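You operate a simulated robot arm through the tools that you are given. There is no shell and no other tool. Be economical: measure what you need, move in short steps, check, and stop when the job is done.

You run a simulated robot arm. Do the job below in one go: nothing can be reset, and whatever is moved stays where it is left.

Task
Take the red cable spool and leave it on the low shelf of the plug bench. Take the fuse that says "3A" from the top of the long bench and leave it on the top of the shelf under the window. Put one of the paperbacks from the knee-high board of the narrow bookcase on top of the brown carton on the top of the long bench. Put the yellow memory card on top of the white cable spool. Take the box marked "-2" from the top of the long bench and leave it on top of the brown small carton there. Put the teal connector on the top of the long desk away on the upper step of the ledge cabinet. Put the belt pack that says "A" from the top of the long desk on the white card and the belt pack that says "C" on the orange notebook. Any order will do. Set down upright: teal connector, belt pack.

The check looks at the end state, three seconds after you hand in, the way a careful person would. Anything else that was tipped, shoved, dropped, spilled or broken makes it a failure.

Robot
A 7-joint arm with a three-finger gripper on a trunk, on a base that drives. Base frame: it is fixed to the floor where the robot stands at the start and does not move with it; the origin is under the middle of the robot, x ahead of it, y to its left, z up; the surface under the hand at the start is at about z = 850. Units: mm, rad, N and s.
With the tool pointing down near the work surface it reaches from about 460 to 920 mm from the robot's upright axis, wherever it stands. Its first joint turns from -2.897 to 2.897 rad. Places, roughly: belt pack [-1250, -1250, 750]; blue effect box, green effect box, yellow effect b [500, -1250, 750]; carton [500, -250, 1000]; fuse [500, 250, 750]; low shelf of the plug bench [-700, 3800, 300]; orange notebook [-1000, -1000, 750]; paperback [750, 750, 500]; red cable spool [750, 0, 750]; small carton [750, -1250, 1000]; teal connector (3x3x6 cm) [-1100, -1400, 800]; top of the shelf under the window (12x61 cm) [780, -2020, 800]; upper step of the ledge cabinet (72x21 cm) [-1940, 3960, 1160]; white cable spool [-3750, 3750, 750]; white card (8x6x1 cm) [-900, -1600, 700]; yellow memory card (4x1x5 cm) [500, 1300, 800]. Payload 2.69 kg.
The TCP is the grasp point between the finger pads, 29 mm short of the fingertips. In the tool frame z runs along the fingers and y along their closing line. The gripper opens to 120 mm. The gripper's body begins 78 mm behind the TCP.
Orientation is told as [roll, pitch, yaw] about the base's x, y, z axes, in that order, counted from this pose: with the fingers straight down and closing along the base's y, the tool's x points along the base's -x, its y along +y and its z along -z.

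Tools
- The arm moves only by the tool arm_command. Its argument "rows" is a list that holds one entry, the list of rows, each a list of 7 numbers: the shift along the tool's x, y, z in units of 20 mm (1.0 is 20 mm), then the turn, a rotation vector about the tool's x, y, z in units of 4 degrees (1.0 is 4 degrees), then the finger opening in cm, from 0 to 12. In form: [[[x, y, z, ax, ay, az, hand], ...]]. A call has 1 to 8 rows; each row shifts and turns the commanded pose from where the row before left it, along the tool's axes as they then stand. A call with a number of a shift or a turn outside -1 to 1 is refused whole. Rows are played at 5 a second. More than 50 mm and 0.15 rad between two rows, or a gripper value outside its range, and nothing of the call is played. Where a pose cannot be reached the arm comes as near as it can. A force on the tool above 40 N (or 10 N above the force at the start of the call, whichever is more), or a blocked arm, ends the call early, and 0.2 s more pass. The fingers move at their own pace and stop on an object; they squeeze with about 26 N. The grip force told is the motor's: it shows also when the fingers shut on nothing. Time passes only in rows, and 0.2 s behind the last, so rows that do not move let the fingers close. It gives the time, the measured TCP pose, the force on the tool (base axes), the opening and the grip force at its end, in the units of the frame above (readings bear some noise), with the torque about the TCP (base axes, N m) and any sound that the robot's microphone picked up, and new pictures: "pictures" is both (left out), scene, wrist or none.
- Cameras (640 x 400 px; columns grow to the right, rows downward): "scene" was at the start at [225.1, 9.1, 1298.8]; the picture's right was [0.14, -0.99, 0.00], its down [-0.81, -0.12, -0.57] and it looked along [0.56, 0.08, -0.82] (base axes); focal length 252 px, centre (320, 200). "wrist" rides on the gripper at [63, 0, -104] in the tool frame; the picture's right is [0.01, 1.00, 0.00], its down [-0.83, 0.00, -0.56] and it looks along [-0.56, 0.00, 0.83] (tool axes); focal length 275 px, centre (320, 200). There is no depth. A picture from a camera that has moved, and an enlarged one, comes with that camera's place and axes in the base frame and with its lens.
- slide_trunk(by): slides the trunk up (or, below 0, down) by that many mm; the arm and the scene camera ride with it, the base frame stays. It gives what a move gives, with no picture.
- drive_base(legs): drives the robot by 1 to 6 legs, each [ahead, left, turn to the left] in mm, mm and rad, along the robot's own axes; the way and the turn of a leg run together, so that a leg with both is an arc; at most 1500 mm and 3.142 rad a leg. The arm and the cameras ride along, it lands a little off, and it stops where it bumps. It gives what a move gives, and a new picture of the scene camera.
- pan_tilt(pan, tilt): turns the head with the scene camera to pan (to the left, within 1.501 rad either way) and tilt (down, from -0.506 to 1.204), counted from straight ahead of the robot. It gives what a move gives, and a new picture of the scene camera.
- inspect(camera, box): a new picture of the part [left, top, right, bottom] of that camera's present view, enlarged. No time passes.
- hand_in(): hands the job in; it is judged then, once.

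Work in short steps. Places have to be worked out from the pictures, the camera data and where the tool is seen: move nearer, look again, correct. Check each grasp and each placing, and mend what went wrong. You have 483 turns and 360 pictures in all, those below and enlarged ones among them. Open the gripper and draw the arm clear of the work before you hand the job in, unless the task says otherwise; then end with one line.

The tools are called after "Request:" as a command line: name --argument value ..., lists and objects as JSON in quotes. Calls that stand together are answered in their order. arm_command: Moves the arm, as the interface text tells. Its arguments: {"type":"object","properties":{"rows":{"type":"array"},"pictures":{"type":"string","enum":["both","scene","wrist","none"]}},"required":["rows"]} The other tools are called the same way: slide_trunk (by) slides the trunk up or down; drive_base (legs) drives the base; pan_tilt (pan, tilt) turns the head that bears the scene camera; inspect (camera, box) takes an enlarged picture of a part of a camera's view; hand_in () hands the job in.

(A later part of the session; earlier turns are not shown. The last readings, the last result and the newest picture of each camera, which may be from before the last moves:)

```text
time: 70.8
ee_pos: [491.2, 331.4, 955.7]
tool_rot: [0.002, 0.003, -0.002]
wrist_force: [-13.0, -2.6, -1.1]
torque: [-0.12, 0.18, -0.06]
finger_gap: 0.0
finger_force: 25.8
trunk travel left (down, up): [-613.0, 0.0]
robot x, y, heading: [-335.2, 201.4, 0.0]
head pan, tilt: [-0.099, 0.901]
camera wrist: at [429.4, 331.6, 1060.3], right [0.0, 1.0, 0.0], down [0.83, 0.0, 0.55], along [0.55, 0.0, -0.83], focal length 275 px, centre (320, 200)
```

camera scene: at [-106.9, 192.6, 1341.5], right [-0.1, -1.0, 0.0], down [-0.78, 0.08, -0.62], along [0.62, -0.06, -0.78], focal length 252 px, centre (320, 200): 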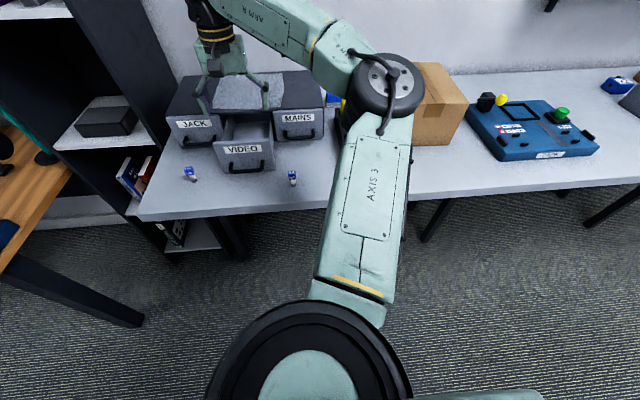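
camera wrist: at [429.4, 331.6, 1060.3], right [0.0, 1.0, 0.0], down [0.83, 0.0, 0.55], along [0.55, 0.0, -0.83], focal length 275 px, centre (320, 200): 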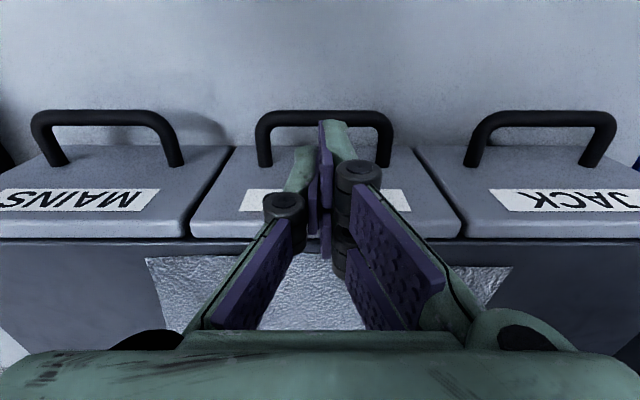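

Closed. Now raise the hand and drive to where the wrist camera can look behind the carton.

Request:
arm_command --rows '[[[0.3, 0, -1, 0, 0, 0, 0], [0, 0, -1, 0, 0, 0, 0], [0, 0, -1, 0, 0, 0, 3], [0, 0, -1, 0, 0, 0, 6], [0, 0, -1, 0, 0, 0, 6], [0, 0, -1, 0, 0, 0, 6], [0, 0, -1, 0, 0, 0, 6], [0, 0, -1, 0, 0, 0, 6]]]' --pictures "none"

Request:
drive_base --legs '[[180, -330, 0]]'

Request:
arm_command --rows '[[[0, -1, 0, 0, 0, 0, 6], [0, -1, 0, 0, 0, 0, 6], [-1, -1, 0, 0, 0, 0, 6], [-1, -1, 0, 0, 0, 0, 6], [-1, -1, 0, 0, 0, 0, 6]]]'

```text
time: 72.6
ee_pos: [485.7, 332.4, 1116.9]
tool_rot: [0.002, -0.001, -0.004]
wrist_force: [0.5, 0.2, -0.7]
torque: [0.0, 0.0, -0.02]
finger_gap: 60.1
finger_force: 0.0
trunk travel left (down, up): [-613.0, 0.0]
robot x, y, heading: [-335.6, 203.1, 0.005]
head pan, tilt: [-0.099, 0.901]
```

```text
time: 75.8
ee_pos: [659.8, -3.3, 1114.8]
tool_rot: [0.003, 0.001, -0.012]
wrist_force: [-0.3, -0.2, 0.0]
torque: [0.01, 0.01, -0.02]
finger_gap: 60.0
finger_force: 0.2
trunk travel left (down, up): [-613.0, 0.0]
robot x, y, heading: [-166.7, -126.7, -0.011]
head pan, tilt: [-0.099, 0.901]
camera scene: at [65.5, -138.6, 1341.5], right [-0.11, -0.99, 0.0], down [-0.78, 0.08, -0.62], along [0.62, -0.07, -0.78], focal length 252 px, centre (320, 200)
```

scene: 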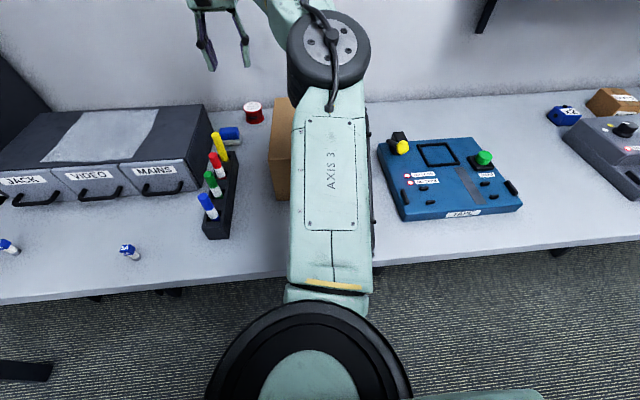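

```text
time: 77.0
ee_pos: [712.3, -95.9, 1114.8]
tool_rot: [0.001, 0.0, -0.01]
wrist_force: [-0.8, 0.6, -0.2]
torque: [0.0, 0.0, -0.01]
finger_gap: 59.9
finger_force: 0.0
out of reach, approached as far as the arm can: row 5
trunk travel left (down, up): [-613.0, 0.0]
robot x, y, heading: [-164.2, -127.7, -0.009]
head pan, tilt: [-0.099, 0.901]
camera scene: at [65.3, -138.1, 1341.5], right [-0.11, -0.99, 0.0], down [-0.78, 0.08, -0.62], along [0.62, -0.07, -0.78], focal length 252 px, centre (320, 200)
camera wrist: at [649.8, -95.6, 1219.1], right [0.0, 1.0, 0.0], down [0.83, -0.01, 0.56], along [0.56, 0.0, -0.83], focal length 275 px, centre (320, 200)
```

scene: 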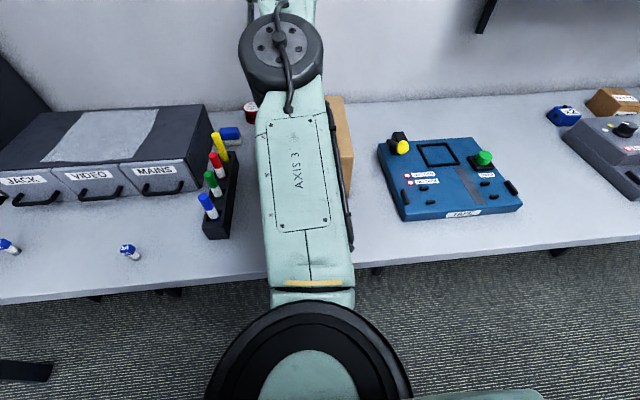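
wrist: 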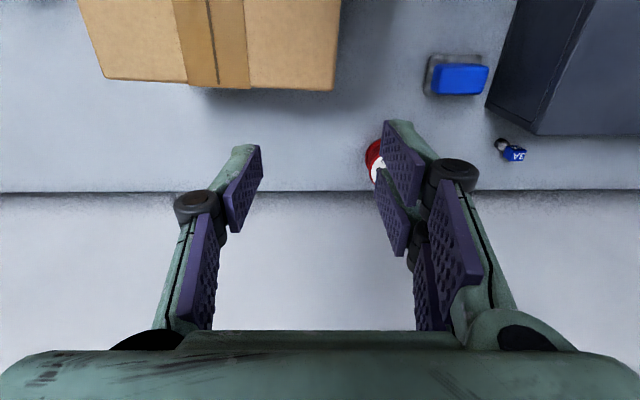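

Found: the 3A fuse stands behind the drawer unit at about (800, 155). I retract a bit, then drive left/forward so it's within reach.

Request:
arm_command --rows '[[[1, 0, 0, 0, 0, 0, 6], [1, 0, 0, 0, 0, 0, 6], [1, 0, 0, 0, 0, 0, 6], [1, 0, 0, 0, 0, 0, 6], [1, 0, 0, 0, 0, 0, 6], [1, 0, 0, 0, 0, 0, 6]]]' --pictures "none"

Request:
drive_base --legs '[[0, 270, 0.01], [110, 0, 0]]'

Request:
arm_command --rows '[[[0, 0, 0, 0, 0, 0, 6]]]' --pictures "wrist"

```text
time: 78.3
ee_pos: [591.9, -96.7, 1113.8]
tool_rot: [0.003, -0.001, -0.013]
wrist_force: [0.0, -0.6, -0.3]
torque: [0.01, 0.01, 0.03]
finger_gap: 60.1
finger_force: 0.2
trunk travel left (down, up): [-613.0, 0.0]
robot x, y, heading: [-162.4, -130.3, -0.003]
head pan, tilt: [-0.099, 0.901]
```

```text
time: 81.9
ee_pos: [704.1, 186.4, 1111.8]
tool_rot: [0.005, 0.003, 0.002]
wrist_force: [0.7, 0.7, -0.4]
torque: [0.02, 0.02, 0.03]
finger_gap: 60.2
finger_force: 0.0
trunk travel left (down, up): [-613.0, 0.0]
robot x, y, heading: [-53.8, 144.2, 0.005]
head pan, tilt: [-0.099, 0.901]
camera scene: at [176.5, 137.2, 1341.2], right [-0.09, -1.0, 0.0], down [-0.78, 0.07, -0.62], along [0.62, -0.06, -0.78], focal length 252 px, centre (320, 200)
```

scene: 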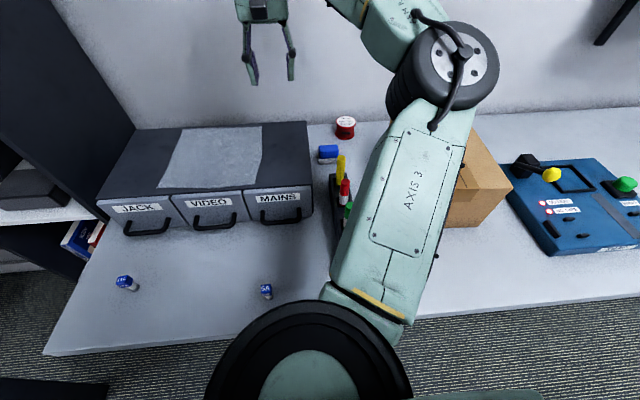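

```text
time: 82.3
ee_pos: [703.0, 185.2, 1113.1]
tool_rot: [0.004, 0.0, 0.0]
wrist_force: [0.2, -0.2, -0.2]
torque: [0.02, 0.02, 0.01]
finger_gap: 59.9
finger_force: 0.1
trunk travel left (down, up): [-613.0, 0.0]
robot x, y, heading: [-52.9, 142.2, 0.006]
head pan, tilt: [-0.099, 0.901]
camera wrist: at [640.7, 185.2, 1217.8], right [-0.01, 1.0, 0.0], down [0.83, 0.0, 0.56], along [0.56, 0.01, -0.83], focal length 275 px, centre (320, 200)
```

wrist: 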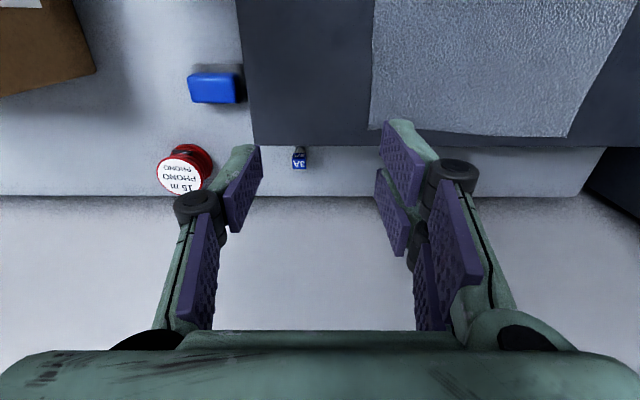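

The 3A fuse is at ≈(799,158). Move above it.

Request:
arm_command --rows '[[[-0.8, -0.3, 0, 0, 0, 0, 6], [-0.8, -0.3, 0.6, 0, 0, 0, 6], [-0.8, -0.25, 0.8, 0, 0, 0, 6], [-0.8, -0.25, 0.8, 0, 0, 0, 6], [-0.8, -0.25, 0.8, 0, 0, 0, 6], [-0.8, 0, 0.8, 0, 0, 0, 6]]]' --pictures "wrist"

Request:
inspect --camera "wrist" --box '[240, 90, 400, 190]'

```text
time: 83.7
ee_pos: [798.6, 159.0, 1036.2]
tool_rot: [0.004, 0.001, 0.002]
wrist_force: [-0.2, 1.4, -0.5]
torque: [0.02, 0.03, 0.01]
finger_gap: 59.8
finger_force: 0.1
trunk travel left (down, up): [-613.0, 0.0]
robot x, y, heading: [-56.0, 143.5, 0.003]
head pan, tilt: [-0.099, 0.901]
camera wrist: at [736.8, 158.6, 1140.9], right [-0.01, 1.0, 0.0], down [0.83, 0.0, 0.56], along [0.56, 0.01, -0.83], focal length 275 px, centre (320, 200)
```

wrist: 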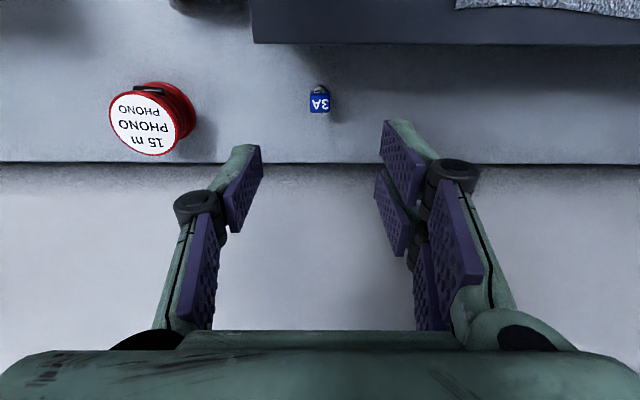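

```text
4.00 times, centred on (320, 140) of wrist
camera zoom: at [736.8, 158.6, 1140.9], right [-0.01, 1.0, 0.0], down [0.83, 0.0, 0.56], along [0.56, 0.01, -0.83], focal length 1101 px, centre (320, 440)
```

zoom: 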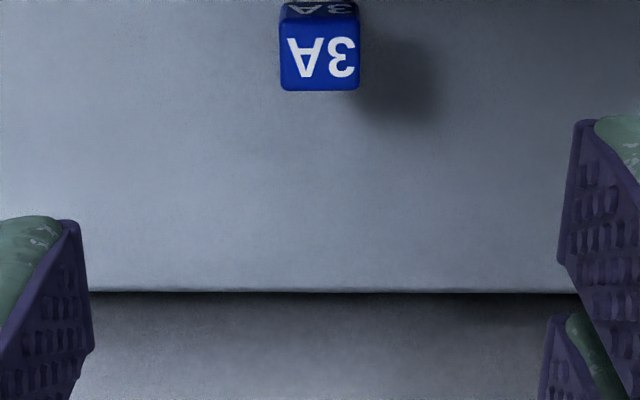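

Fuse cube aligned, at x≈803. Descend to TCP z≈888.

Request:
arm_command --rows '[[[-0.2, 0, 1, 0, 0, 0, 6], [0, 0, 1, 0, 0, 0, 6], [0, 0, 1, 0, 0, 0, 6], [0, 0, 1, 0, 0, 0, 6], [0, 0, 1, 0, 0, 0, 6], [0, 0, 1, 0, 0, 0, 6], [0, 0, 1, 0, 0, 0, 6], [0, 0, 0.4, 0, 0, 0, 6]]]'

```text
time: 85.5
ee_pos: [802.4, 159.9, 888.1]
tool_rot: [0.005, -0.001, 0.002]
wrist_force: [-0.1, 0.3, -0.7]
torque: [0.02, 0.02, 0.02]
finger_gap: 60.2
finger_force: 0.1
trunk travel left (down, up): [-613.0, 0.0]
robot x, y, heading: [-56.7, 141.7, 0.003]
head pan, tilt: [-0.099, 0.901]
camera scene: at [175.6, 137.2, 1341.5], right [-0.09, -1.0, 0.0], down [-0.78, 0.07, -0.62], along [0.62, -0.06, -0.78], focal length 252 px, centre (320, 200)
camera wrist: at [739.8, 158.7, 993.4], right [-0.01, 1.0, 0.0], down [0.83, 0.0, 0.56], along [0.56, 0.01, -0.83], focal length 275 px, centre (320, 200)
```

scene: 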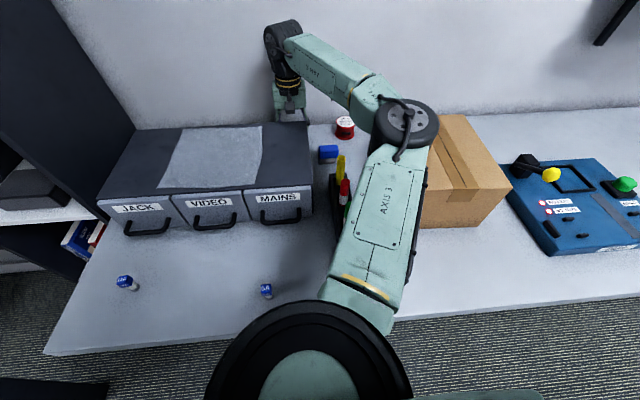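
wrist: 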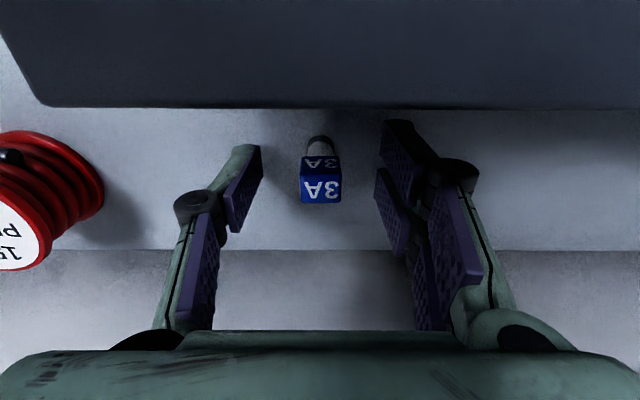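

Aligned. Close.

Request:
arm_command --rows '[[[0, 0, 0, 0, 0, 0, 1], [0, 0, 0, 0, 0, 0, 1], [0, 0, 0, 0, 0, 0, 1], [0, 0, 0, 0, 0, 0, 1]]]' --pictures "none"

Request:
arm_command --rows '[[[0, 0, -0.5, 0, 0, 0, 1], [0, 0, -1, 0, 0, 0, 1], [0, 0, -1, 0, 0, 0, 1], [0, 0, -1, 0, 0, 0, 1], [0, 0, -1, 0, 0, 0, 1], [0, 0, -1, 0, 0, 0, 1], [0, 0, -1, 0, 0, 0, 1], [0, 0, -1, 0, 0, 0, 1]]]' --pictures "wrist"

```text
time: 86.5
ee_pos: [802.4, 158.9, 888.7]
tool_rot: [0.005, 0.0, 0.002]
wrist_force: [-0.4, 0.8, 0.3]
torque: [-0.01, 0.0, 0.01]
finger_gap: 15.9
finger_force: 25.8
trunk travel left (down, up): [-613.0, 0.0]
robot x, y, heading: [-52.4, 144.2, 0.009]
head pan, tilt: [-0.099, 0.901]
```

```text
time: 88.3
ee_pos: [804.6, 159.2, 1039.0]
tool_rot: [0.002, 0.001, 0.0]
wrist_force: [1.2, 0.7, -0.6]
torque: [-0.02, -0.01, -0.02]
finger_gap: 15.9
finger_force: 25.7
trunk travel left (down, up): [-613.0, 0.0]
robot x, y, heading: [-52.5, 144.5, 0.005]
head pan, tilt: [-0.099, 0.901]
camera wrist: at [741.1, 158.7, 1144.0], right [-0.01, 1.0, 0.0], down [0.83, 0.0, 0.56], along [0.56, 0.01, -0.83], focal length 275 px, centre (320, 200)
```

wrist: 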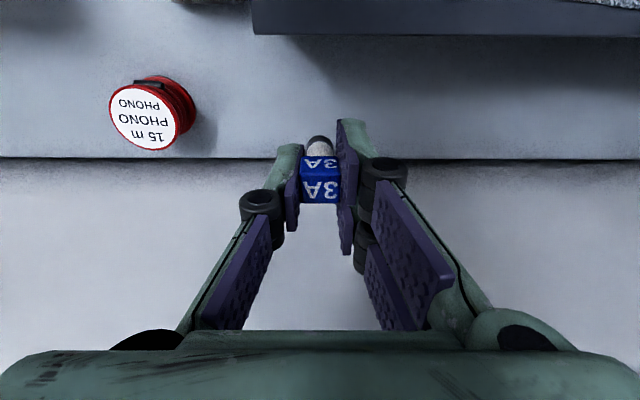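

Fuse held (gap 15.9). Retract and raise, then drive right along the bench.

Request:
arm_command --rows '[[[1, 0, -0.5, 0, 0, 0, 1], [1, 0, -0.5, 0, 0, 0, 1], [1, 0, -0.5, 0, 0, 0, 1], [1, 0, -0.5, 0, 0, 0, 1], [1, 0, -0.5, 0, 0, 0, 1], [1, 0, -0.5, 0, 0, 0, 1], [1, 0, -0.5, 0, 0, 0, 1], [1, 0, -0.5, 0, 0, 0, 1]]]' --pictures "none"

Request:
arm_command --rows '[[[1, 0, 0, 0, 0, 0, 1], [1, 0, 0, 0, 0, 0, 1], [1, 0, 0, 0, 0, 0, 1], [1, 0, 0, 0, 0, 0, 1], [1, 0, 0, 0, 0, 0, 1], [1, 0, 0, 0, 0, 0, 1]]]' --pictures "none"

Request:
pan_tilt --pan -1.3 --tilt 0.5

```text
time: 90.1
ee_pos: [643.7, 158.9, 1119.8]
tool_rot: [0.003, 0.0, 0.001]
wrist_force: [0.5, 0.8, 0.0]
torque: [0.0, 0.0, -0.02]
finger_gap: 15.7
finger_force: 26.0
trunk travel left (down, up): [-613.0, 0.0]
robot x, y, heading: [-55.2, 146.3, 0.001]
head pan, tilt: [-0.099, 0.901]
```

```text
time: 91.5
ee_pos: [523.3, 157.6, 1120.4]
tool_rot: [0.005, -0.001, 0.002]
wrist_force: [-0.1, 0.1, -0.7]
torque: [-0.02, -0.04, 0.03]
finger_gap: 15.9
finger_force: 26.5
trunk travel left (down, up): [-613.0, 0.0]
robot x, y, heading: [-54.2, 145.9, 0.004]
head pan, tilt: [-0.099, 0.901]
```

```text
time: 92.9
ee_pos: [523.1, 157.8, 1120.5]
tool_rot: [0.004, 0.001, 0.002]
wrist_force: [0.0, -0.1, -0.2]
torque: [0.04, 0.0, 0.01]
finger_gap: 15.9
finger_force: 25.8
trunk travel left (down, up): [-613.0, 0.0]
robot x, y, heading: [-53.9, 145.9, 0.004]
head pan, tilt: [-1.3, 0.499]
camera scene: at [125.3, 56.7, 1375.3], right [-0.96, -0.27, 0.0], down [-0.13, 0.46, -0.88], along [0.24, -0.84, -0.48], focal length 252 px, centre (320, 200)
```

scene: 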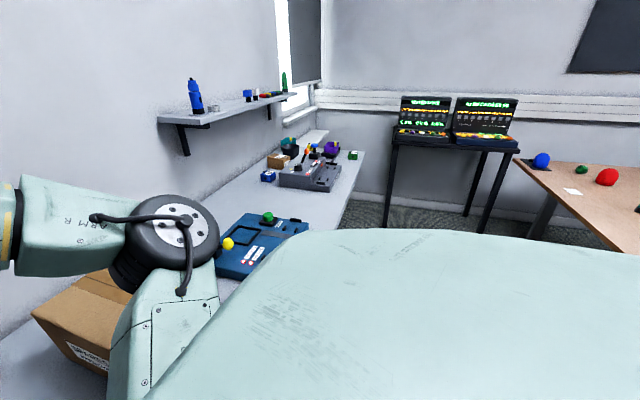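

The way along the bench is clear up to a black stand near y≈-2000. Drive back a little and strafe right to about y=-1300.

Request:
drive_base --legs '[[-130, 0, 0], [0, -1400, 0]]'

Request:
pan_tilt --pan -0.75 --tilt 0.65

```text
time: 104.9
ee_pos: [401.5, -1259.2, 1120.8]
tool_rot: [0.002, -0.001, 0.003]
wrist_force: [-0.8, 0.0, -0.5]
torque: [-0.01, 0.02, -0.01]
finger_gap: 15.6
finger_force: 26.4
trunk travel left (down, up): [-613.0, 0.0]
robot x, y, heading: [-176.0, -1273.8, 0.01]
head pan, tilt: [-1.3, 0.499]
camera scene: at [4.4, -1360.9, 1375.4], right [-0.96, -0.28, 0.0], down [-0.13, 0.46, -0.88], along [0.24, -0.84, -0.48], focal length 252 px, centre (320, 200)
```

scene: 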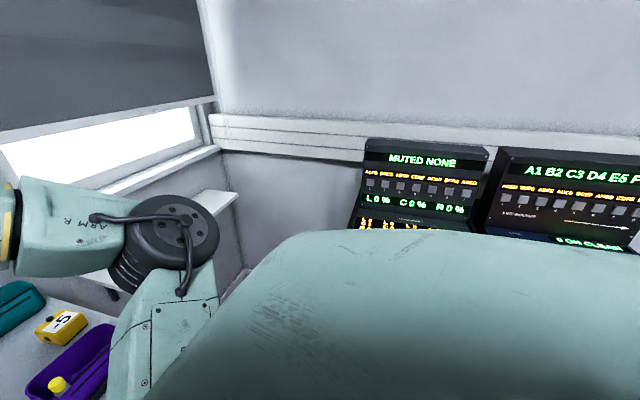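

```text
time: 105.9
ee_pos: [401.5, -1259.6, 1120.7]
tool_rot: [0.004, -0.002, 0.003]
wrist_force: [0.2, -0.2, 0.5]
torque: [-0.01, -0.03, 0.01]
finger_gap: 16.0
finger_force: 26.0
trunk travel left (down, up): [-613.0, 0.0]
robot x, y, heading: [-176.1, -1274.2, 0.004]
head pan, tilt: [-0.75, 0.649]
camera scene: at [43.3, -1332.1, 1362.0], right [-0.68, -0.74, 0.0], down [-0.45, 0.41, -0.8], along [0.59, -0.54, -0.6], focal length 252 px, centre (320, 200)
```

scene: 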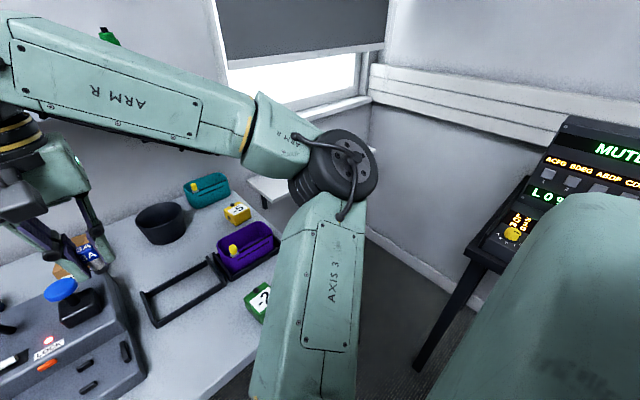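

I see the shelf under the window beyond the bench end. Drive closer (forward 130, right 250).

Request:
drive_base --legs '[[0, -270, 0], [130, 0, -0.35]]'

Request:
pan_tilt --pan 0.0 --tilt 0.7

```text
time: 109.7
ee_pos: [502.8, -1748.9, 1120.0]
tool_rot: [0.003, 0.001, -0.347]
wrist_force: [0.6, -0.1, 0.8]
torque: [0.03, 0.02, -0.04]
finger_gap: 16.1
finger_force: 25.9
trunk travel left (down, up): [-613.0, 0.0]
robot x, y, heading: [-46.1, -1563.1, -0.344]
head pan, tilt: [-0.75, 0.649]
camera scene: at [141.6, -1695.6, 1361.9], right [-0.89, -0.46, 0.0], down [-0.28, 0.54, -0.8], along [0.37, -0.71, -0.61], focal length 252 px, centre (320, 200)
```

scene: 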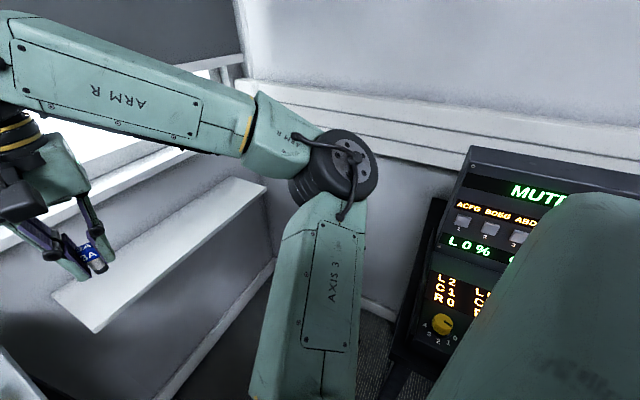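

```text
time: 110.8
ee_pos: [503.8, -1748.4, 1120.0]
tool_rot: [0.004, 0.001, -0.347]
wrist_force: [0.3, 0.2, -0.4]
torque: [0.01, 0.03, -0.01]
finger_gap: 15.6
finger_force: 25.9
trunk travel left (down, up): [-613.0, 0.0]
robot x, y, heading: [-42.3, -1567.4, -0.341]
head pan, tilt: [0.0, 0.7]
camera scene: at [181.3, -1646.8, 1357.7], right [-0.34, -0.94, 0.0], down [-0.61, 0.22, -0.76], along [0.72, -0.26, -0.64], focal length 252 px, centre (320, 200)
```

scene: 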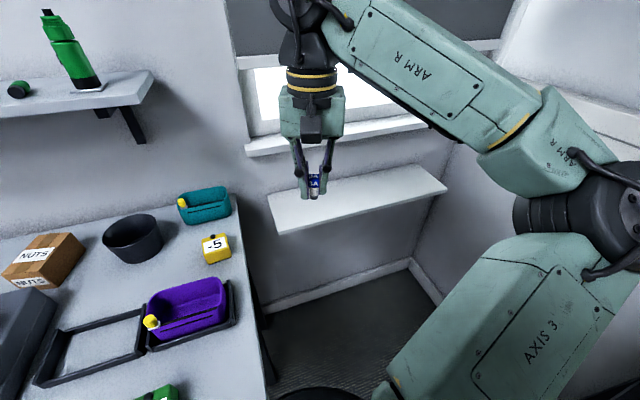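

Shelf spans about x 700–885, y -1700 to -2330. I drive 70 mm closer and move the fuse over (760,-1860).

Request:
drive_base --legs '[[70, 0, 0]]'

Request:
arm_command --rows '[[[-1, 0, 1, 0, 0, 0, 1], [-1, 0, 1, 0, 0, 0, 1], [-1, 0, 1, 0, 0, 0, 1], [-1, 0, 1, 0, 0, 0, 1], [-1, 0, 1, 0, 0, 0, 1], [-1, 0, 0, 0, 0, 0, 1], [-1, 0, 0, 0, 0, 0, 1], [-1, 0, 0, 0, 0, 0, 1]]]'

```text
time: 111.8
ee_pos: [569.5, -1773.1, 1119.9]
tool_rot: [0.003, 0.004, -0.349]
wrist_force: [-0.1, 0.2, -0.8]
torque: [0.01, 0.05, 0.0]
finger_gap: 15.6
finger_force: 26.3
trunk travel left (down, up): [-613.0, 0.0]
robot x, y, heading: [21.7, -1588.3, -0.345]
head pan, tilt: [0.0, 0.7]
camera scene: at [247.5, -1670.6, 1357.4], right [-0.34, -0.94, 0.0], down [-0.61, 0.22, -0.76], along [0.72, -0.26, -0.64], focal length 252 px, centre (320, 200)
```

scene: 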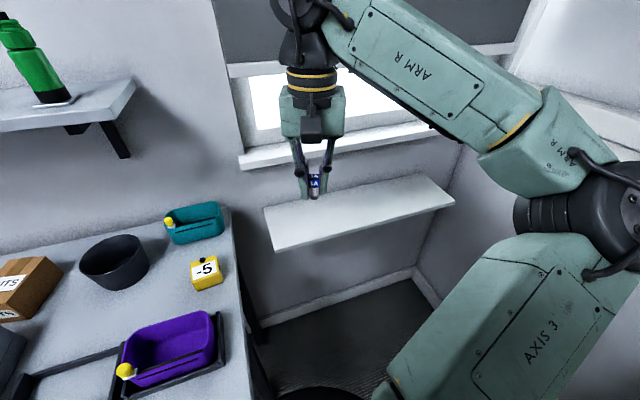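

```text
time: 113.6
ee_pos: [719.9, -1824.9, 1022.2]
tool_rot: [0.001, 0.0, -0.349]
wrist_force: [-0.2, -0.4, -0.9]
torque: [-0.01, 0.03, 0.0]
finger_gap: 15.8
finger_force: 25.8
trunk travel left (down, up): [-613.0, 0.0]
robot x, y, heading: [20.8, -1589.3, -0.343]
head pan, tilt: [0.0, 0.7]
camera scene: at [246.8, -1670.3, 1357.6], right [-0.34, -0.94, 0.0], down [-0.61, 0.22, -0.76], along [0.72, -0.26, -0.64], focal length 252 px, centre (320, 200)
camera wrist: at [660.3, -1804.8, 1125.8], right [0.34, 0.94, 0.0], down [0.78, -0.28, 0.56], along [0.52, -0.19, -0.83], focal length 275 px, centre (320, 200)
```

scene: 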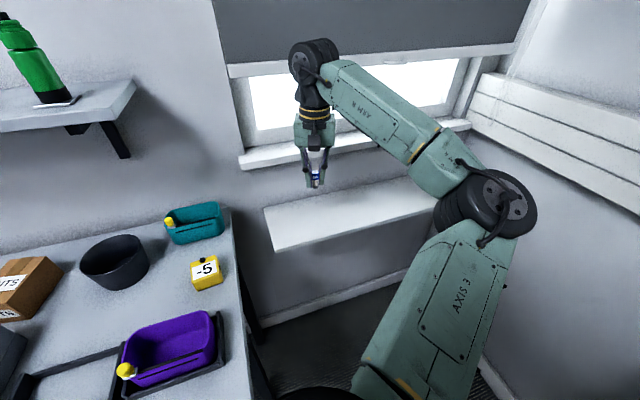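
wrist: 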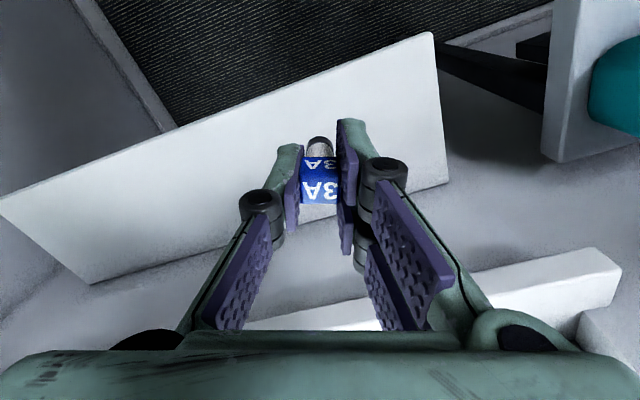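

Shelf front edge x≈712; window sill overhead reaches x≈826. I go down at x≈748.

Request:
arm_command --rows '[[[-1, 0, 1, 0, 0, 0, 1], [-0.5, 0, 1, 0, 0, 0, 1], [0, 0, 1, 0, 0, 0, 1], [0, 0, 1, 0, 0, 0, 1], [0, 0, 1, 0, 0, 0, 1], [0, 0, 1, 0, 0, 0, 1], [0, 0, 1, 0, 0, 0, 1]]]'

```text
time: 115.2
ee_pos: [747.2, -1836.8, 881.1]
tool_rot: [0.003, 0.001, -0.348]
wrist_force: [0.1, 0.0, -0.5]
torque: [-0.03, -0.01, 0.02]
finger_gap: 15.8
finger_force: 26.1
trunk travel left (down, up): [-613.0, 0.0]
robot x, y, heading: [24.0, -1585.4, -0.343]
head pan, tilt: [0.0, 0.7]
camera scene: at [246.7, -1670.3, 1357.6], right [-0.34, -0.94, 0.0], down [-0.61, 0.22, -0.76], along [0.72, -0.26, -0.64], focal length 252 px, centre (320, 200)
camera wrist: at [687.6, -1815.9, 985.6], right [0.34, 0.94, 0.0], down [0.78, -0.28, 0.56], along [0.52, -0.18, -0.83], focal length 275 px, centre (320, 200)
```

scene: 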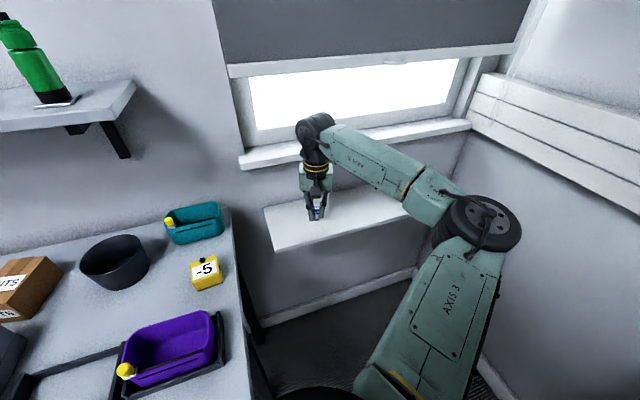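
wrist: 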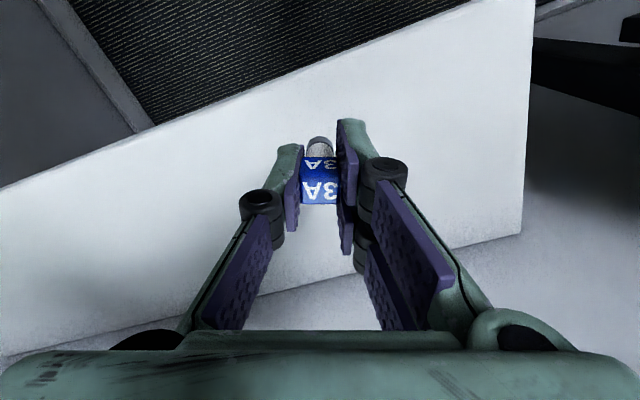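

Clear. Lower in small steps until touch (expected TCP ≈ 838–842).

Request:
arm_command --rows '[[[0, 0, 0.8, 0, 0, 0, 1], [0, 0, 0.5, 0, 0, 0, 1], [0, 0, 0.3, 0, 0, 0, 1], [0, 0, 0.2, 0, 0, 0, 1]]]' --pictures "wrist"

```text
time: 116.2
ee_pos: [746.6, -1836.7, 845.7]
tool_rot: [0.001, 0.0, -0.349]
wrist_force: [0.2, -0.5, -0.6]
torque: [0.0, 0.02, -0.01]
finger_gap: 16.0
finger_force: 25.5
trunk travel left (down, up): [-613.0, 0.0]
robot x, y, heading: [21.7, -1586.5, -0.34]
head pan, tilt: [0.0, 0.7]
camera wrist: at [687.9, -1815.7, 949.7], right [0.34, 0.94, 0.0], down [0.78, -0.28, 0.56], along [0.52, -0.19, -0.83], focal length 275 px, centre (320, 200)
```

wrist: 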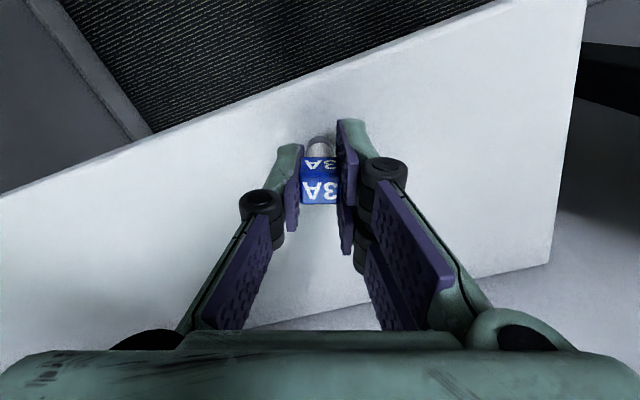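

Request:
arm_command --rows '[[[0, 0, 0.15, 0, 0, 0, 1], [0, 0, 0.1, 0, 0, 0, 1], [0, 0, 0, 0, 0, 0, 1]]]' --pictures "none"

```text
time: 117.0
ee_pos: [746.4, -1836.5, 839.6]
tool_rot: [0.004, 0.0, -0.347]
wrist_force: [-0.5, -0.4, -0.2]
torque: [0.03, 0.01, -0.02]
finger_gap: 15.9
finger_force: 26.2
trunk travel left (down, up): [-613.0, 0.0]
robot x, y, heading: [24.0, -1585.3, -0.346]
head pan, tilt: [0.0, 0.7]
```

Request:
arm_command --rows '[[[0, 0, 0.1, 0, 0, 0, 1], [0, 0, 0.1, 0, 0, 0, 1], [0, 0, 0.05, 0, 0, 0, 1]]]' --pictures "none"

```text
time: 117.8
ee_pos: [746.5, -1836.0, 838.4]
tool_rot: [0.003, -0.006, -0.349]
wrist_force: [1.3, -1.9, 27.6]
torque: [-0.03, 0.02, 0.01]
finger_gap: 15.7
finger_force: 26.1
trunk travel left (down, up): [-613.0, 0.0]
robot x, y, heading: [22.2, -1589.4, -0.35]
head pan, tilt: [0.0, 0.7]
```

Touching (27 N). I ease up 2 mm, open, and rise.

Request:
arm_command --rows '[[[0, 0, -0.15, 0, 0, 0, 1], [0, 0, 0, 0, 0, 0, 2.2], [0, 0, 0, 0, 0, 0, 4], [0, 0, 0, 0, 0, 0, 5], [0, 0, -0.5, 0, 0, 0, 6], [0, 0, -1, 0, 0, 0, 6], [0, 0, -1, 0, 0, 0, 6], [0, 0, -1, 0, 0, 0, 6]]]' --pictures "wrist"

```text
time: 119.6
ee_pos: [746.7, -1837.7, 908.2]
tool_rot: [0.003, 0.0, -0.347]
wrist_force: [0.0, -0.5, 0.0]
torque: [0.02, -0.03, 0.01]
finger_gap: 60.0
finger_force: 0.1
trunk travel left (down, up): [-613.0, 0.0]
robot x, y, heading: [23.4, -1585.7, -0.343]
head pan, tilt: [0.0, 0.7]
camera wrist: at [687.3, -1816.9, 1011.9], right [0.34, 0.94, 0.0], down [0.78, -0.28, 0.56], along [0.52, -0.19, -0.83], focal length 275 px, centre (320, 200)
```

wrist: 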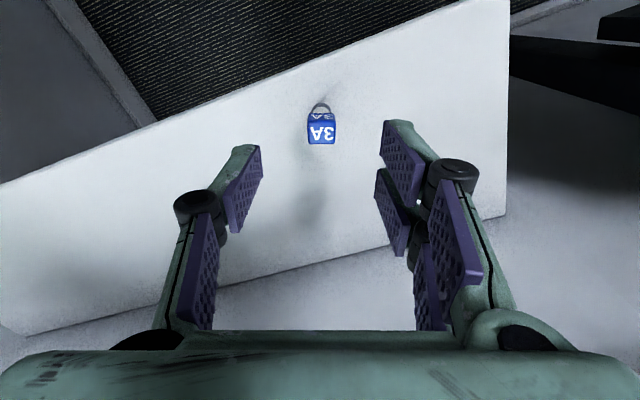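

The 3A fuse stands on the shelf. Retract and survey the boxes on the bench's right end.

Request:
arm_command --rows '[[[0, 0, -1, 0, 0, 0, 6], [0, 0, -1, 0, 0, 0, 6], [1, 0, -1, 0, 0, 0, 6], [1, 0, -1, 0, 0, 0, 6], [1, 0, -1, 0, 0, 0, 6], [1, 0, -1, 0, 0, 0, 6], [1, 0, -1, 0, 0, 0, 6], [1, 0, -1, 0, 0, 0, 6]]]' --pictures "none"

Request:
drive_base --legs '[[-150, 0, 0], [0, 200, 0.345]]'

Request:
pan_tilt --pan -0.1 --tilt 0.75

```text
time: 121.4
ee_pos: [633.9, -1794.9, 1068.5]
tool_rot: [0.001, -0.001, -0.348]
wrist_force: [-0.5, -0.7, 0.2]
torque: [-0.01, -0.02, 0.0]
finger_gap: 60.0
finger_force: 0.1
trunk travel left (down, up): [-613.0, 0.0]
robot x, y, heading: [22.5, -1590.1, -0.345]
head pan, tilt: [0.0, 0.7]
```

```text
time: 124.5
ee_pos: [562.5, -1332.3, 1067.7]
tool_rot: [0.001, 0.001, -0.007]
wrist_force: [-0.2, -0.1, -0.3]
torque: [-0.01, -0.03, 0.03]
finger_gap: 60.2
finger_force: 0.0
trunk travel left (down, up): [-613.0, 0.0]
robot x, y, heading: [-85.5, -1343.1, 0.002]
head pan, tilt: [0.0, 0.7]
camera scene: at [155.0, -1342.9, 1357.7], right [0.0, -1.0, 0.0], down [-0.64, 0.0, -0.76], along [0.76, 0.0, -0.64], focal length 252 px, centre (320, 200)
```

scene: 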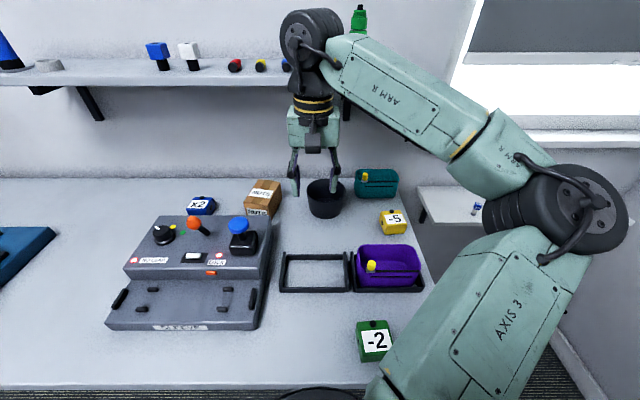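

```text
time: 125.2
ee_pos: [562.3, -1332.9, 1067.9]
tool_rot: [0.004, 0.0, -0.007]
wrist_force: [0.5, -1.0, 0.1]
torque: [0.0, -0.02, 0.02]
finger_gap: 60.0
finger_force: 0.0
trunk travel left (down, up): [-613.0, 0.0]
robot x, y, heading: [-84.8, -1345.0, -0.001]
head pan, tilt: [-0.099, 0.75]
camera scene: at [152.5, -1351.5, 1353.4], right [-0.1, -0.99, 0.0], down [-0.68, 0.07, -0.73], along [0.73, -0.07, -0.68], focal length 252 px, centre (320, 200)
```

scene: 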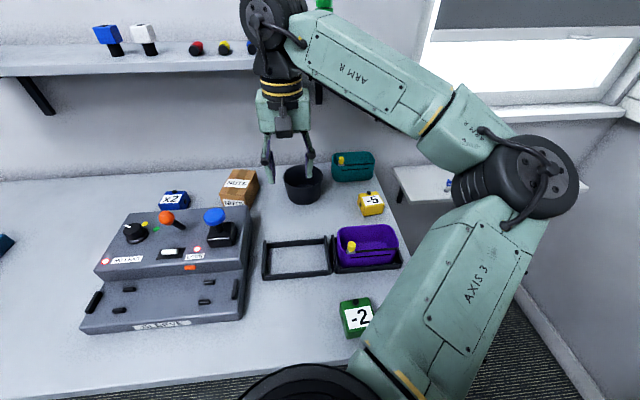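

"-2" is the green box at ≈(334,-1433); the NUTS carton at ≈(714,-1174). The box is too near, so I back off 250 mm and move the hand over it.

Request:
drive_base --legs '[[-250, -60, 0]]'

Request:
arm_command --rows '[[[0, -0.6, 0, 0, 0, 0, 12], [0, -0.6, 0, 0, 0, 0, 12], [0, 0, 1, 0, 0, 0, 12], [0, 0, 1, 0, 0, 0, 12], [0, 0, 1, 0, 0, 0, 12]]]'

```text
time: 127.1
ee_pos: [312.5, -1394.7, 1068.5]
tool_rot: [0.003, 0.001, -0.01]
wrist_force: [0.3, 0.2, 0.5]
torque: [0.01, 0.03, 0.0]
finger_gap: 60.1
finger_force: 0.0
trunk travel left (down, up): [-613.0, 0.0]
robot x, y, heading: [-332.4, -1405.4, -0.008]
head pan, tilt: [-0.099, 0.75]
camera scene: at [-96.8, -1411.6, 1353.6], right [-0.11, -0.99, 0.0], down [-0.68, 0.07, -0.73], along [0.73, -0.08, -0.68], focal length 252 px, centre (320, 200)
```

scene: 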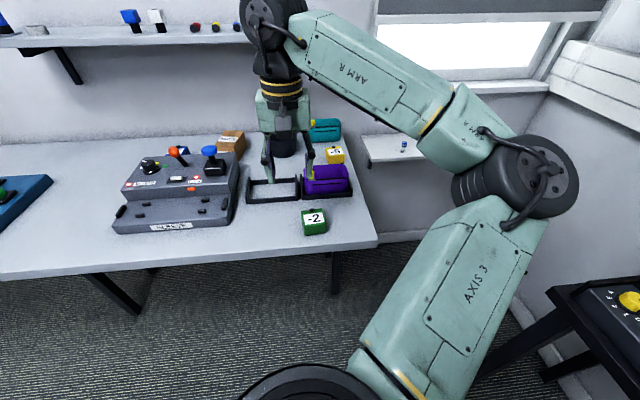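

```text
time: 128.3
ee_pos: [314.0, -1419.5, 1007.3]
tool_rot: [0.002, -0.001, -0.012]
wrist_force: [1.3, 0.2, 0.0]
torque: [0.0, -0.01, -0.06]
finger_gap: 119.9
finger_force: 0.0
trunk travel left (down, up): [-613.0, 0.0]
robot x, y, heading: [-331.4, -1397.5, -0.005]
head pan, tilt: [-0.099, 0.75]
camera scene: at [-96.0, -1411.6, 1353.4], right [-0.11, -0.99, 0.0], down [-0.68, 0.07, -0.73], along [0.73, -0.08, -0.68], focal length 252 px, centre (320, 200)
camera wrist: at [251.3, -1418.9, 1111.9], right [0.01, 1.0, 0.0], down [0.83, -0.01, 0.56], along [0.56, 0.0, -0.83], focal length 275 px, centre (320, 200)
```

scene: 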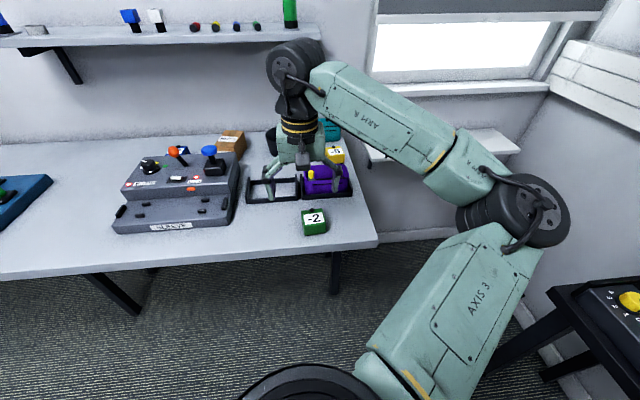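
wrist: 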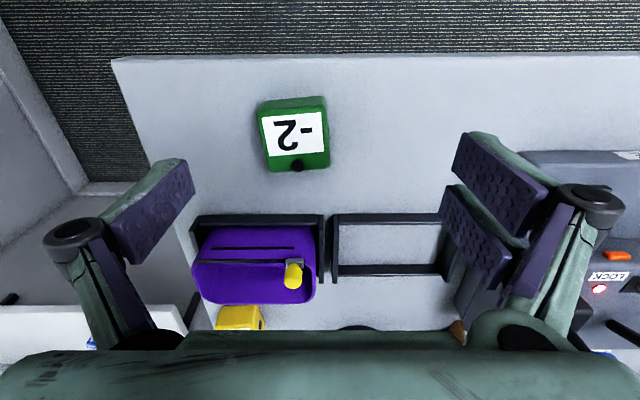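

Box top centre ≈(333,-1441), turned ≈+0.1 rad. Align and descend with open fingers.

Request:
arm_command --rows '[[[-0.95, -1, 0, 0, 0, 0, 12], [0, 0, 0, 0, 0, -1, 12], [0, 0, 1, 0, 0, -0.6, 12], [0, 0, 1, 0, 0, 0, 12], [0, 0, 1, 0, 0, 0, 12]]]' --pictures "wrist"

```text
time: 129.5
ee_pos: [333.3, -1438.4, 947.8]
tool_rot: [0.003, 0.002, 0.099]
wrist_force: [0.4, 0.7, -0.3]
torque: [0.01, -0.02, -0.02]
finger_gap: 119.9
finger_force: 0.0
trunk travel left (down, up): [-613.0, 0.0]
robot x, y, heading: [-332.3, -1401.6, -0.006]
head pan, tilt: [-0.099, 0.75]
camera wrist: at [270.2, -1445.0, 1052.0], right [-0.1, 0.99, 0.0], down [0.83, 0.09, 0.56], along [0.55, 0.06, -0.83], focal length 275 px, centre (320, 200)
```

wrist: 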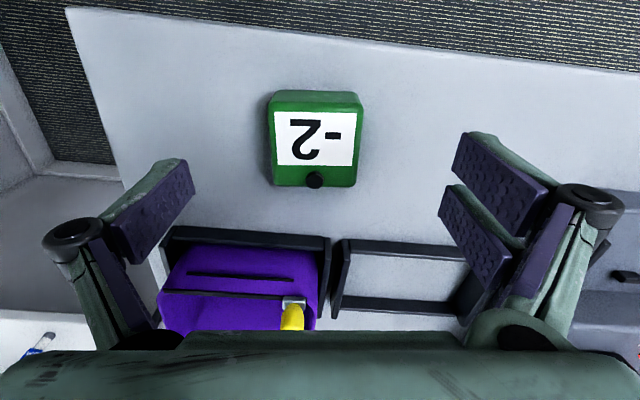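

Request:
arm_command --rows '[[[0, 0, 1, 0, 0, 0, 12], [0, 0, 1, 0, 0, 0, 12], [0, 0, 1, 0, 0, 0, 12], [0, 0, 0.15, 0, 0, 0, 8], [0, 0, 0, 0, 0, 0, 3], [0, 0, 0, 0, 0, 0, 3], [0, 0, 0, 0, 0, 0, 3], [0, 0, 0, 0, 0, 0, 3]]]' --pictures "wrist"

```text
time: 131.3
ee_pos: [332.6, -1437.7, 885.1]
tool_rot: [0.002, 0.0, 0.098]
wrist_force: [0.5, -0.3, 0.6]
torque: [-0.02, 0.0, -0.01]
finger_gap: 57.8
finger_force: 21.5
trunk travel left (down, up): [-613.0, 0.0]
robot x, y, heading: [-331.7, -1399.6, -0.006]
head pan, tilt: [-0.099, 0.75]
camera wrist: at [270.3, -1445.4, 989.3], right [-0.1, 0.99, 0.0], down [0.83, 0.08, 0.56], along [0.55, 0.06, -0.83], focal length 275 px, centre (320, 200)
```

wrist: 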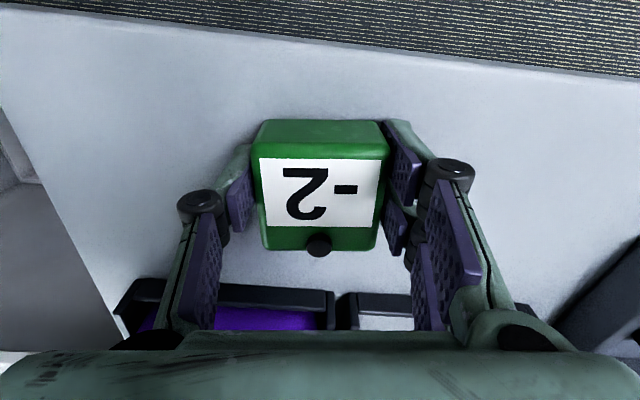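

Closed on the box (gap 57.8). Lift and check.

Request:
arm_command --rows '[[[0, 0, 0, 0, 0, 0, 3], [0, 0, -0.6, 0, 0, 0, 3], [0, 0, -1, 0, 0, 0, 3], [0, 0, -1, 0, 0, 0, 3], [0, 0, -1, 0, 0, 0, 3], [0, 0, -1, 0, 0, 0, 3], [0, 0, -1, 0, 0, 0, 3], [0, 0, -1, 0, 0, 0, 3]]]' --pictures "none"

Request:
arm_command --rows '[[[0, 0, -1, 0, 0, 0.5, 3], [0, 0, -1, 0, 0, 0.5, 3], [0, 0, -1, 0, 0, 0.5, 3], [0, 0, 0, 0, 0, 0, 3]]]' --pictures "wrist"

Request:
drive_base --legs '[[0, 200, 0], [200, 0, 0]]'

```text
time: 133.1
ee_pos: [332.1, -1438.4, 1018.0]
tool_rot: [0.003, -0.001, 0.099]
wrist_force: [-0.2, 0.2, -1.7]
torque: [-0.01, 0.01, 0.0]
finger_gap: 57.5
finger_force: 25.9
trunk travel left (down, up): [-613.0, 0.0]
robot x, y, heading: [-333.3, -1402.5, -0.007]
head pan, tilt: [-0.099, 0.75]
```

```text
time: 134.1
ee_pos: [331.0, -1439.7, 1076.3]
tool_rot: [0.005, 0.001, -0.004]
wrist_force: [0.3, 0.0, -1.6]
torque: [-0.01, 0.03, -0.01]
finger_gap: 57.4
finger_force: 25.8
trunk travel left (down, up): [-613.0, 0.0]
robot x, y, heading: [-333.3, -1398.3, -0.006]
head pan, tilt: [-0.099, 0.75]
camera wrist: at [269.4, -1440.0, 1181.4], right [0.0, 1.0, 0.0], down [0.83, 0.0, 0.56], along [0.56, 0.0, -0.83], focal length 275 px, centre (320, 200)
```

wrist: 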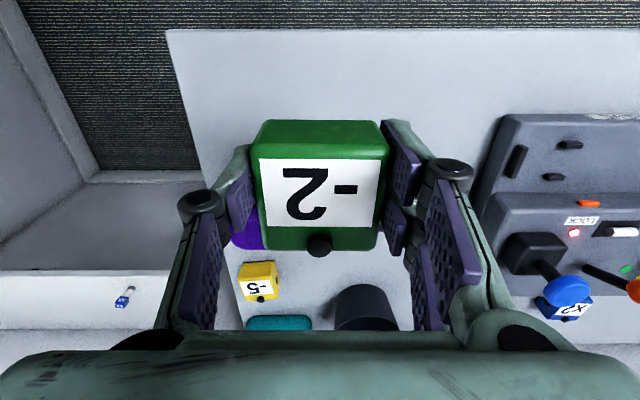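

```text
time: 137.5
ee_pos: [531.5, -1239.0, 1076.6]
tool_rot: [0.004, 0.002, -0.006]
wrist_force: [0.7, 0.3, -2.1]
torque: [-0.03, 0.05, 0.01]
finger_gap: 57.7
finger_force: 25.8
trunk travel left (down, up): [-613.0, 0.0]
robot x, y, heading: [-132.9, -1198.4, -0.013]
head pan, tilt: [-0.099, 0.75]
camera scene: at [104.3, -1209.5, 1353.2], right [-0.11, -0.99, 0.0], down [-0.68, 0.07, -0.73], along [0.73, -0.08, -0.68], focal length 252 px, centre (320, 200)
```

scene: 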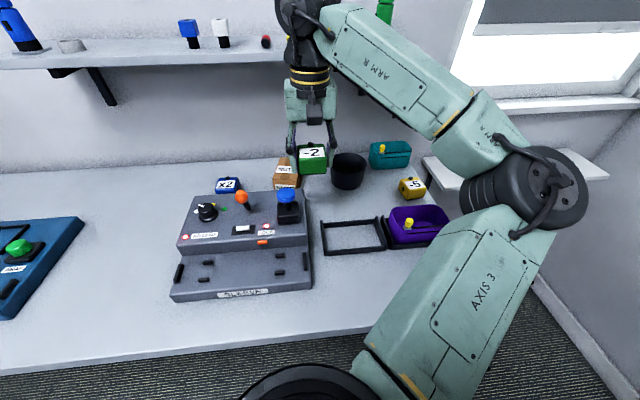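

Box held. Move toward the NUTS carton and look with the wrist camera.

Request:
arm_command --rows '[[[-1, 0.8, 0, 0, 0, 0, 3], [-1, 0.8, 0, 0, 0, 0, 3], [-1, 0.8, 0, 0, 0, 0, 3], [-1, 0.8, 0, 0, 0, 0, 3], [0, 0, 0, 0, 0, 0, 3]]]' --pictures "wrist"

```text
time: 138.7
ee_pos: [611.2, -1175.1, 1076.7]
tool_rot: [0.005, 0.001, -0.009]
wrist_force: [0.0, 0.6, -1.6]
torque: [-0.01, 0.01, -0.01]
finger_gap: 57.4
finger_force: 26.5
trunk travel left (down, up): [-613.0, 0.0]
robot x, y, heading: [-133.7, -1197.2, -0.008]
head pan, tilt: [-0.099, 0.75]
camera wrist: at [549.5, -1175.5, 1181.9], right [0.0, 1.0, 0.0], down [0.83, 0.0, 0.56], along [0.56, 0.0, -0.83], focal length 275 px, centre (320, 200)
```

wrist: 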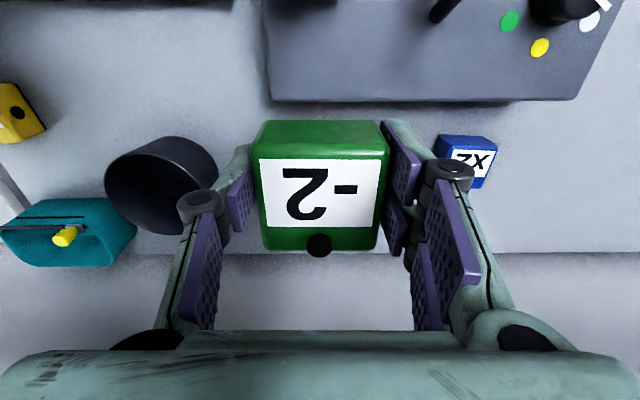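

The held box hides the carton from the wrist camera; I use the head camera zoom to locate the carton.

Request:
inspect --camera "scene" --box '[220, 110, 400, 222]'

```text
3.56 times, centred on (310, 166) of scene
camera zoom: at [103.5, -1209.6, 1353.4], right [-0.11, -0.99, 0.0], down [-0.68, 0.07, -0.73], along [0.73, -0.08, -0.68], focal length 895 px, centre (356, 321)
```

zoom: 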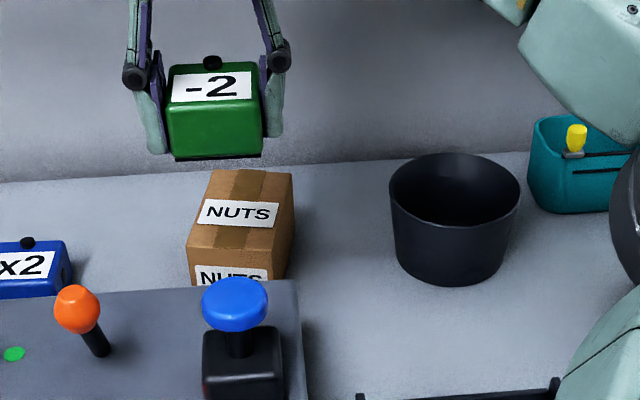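

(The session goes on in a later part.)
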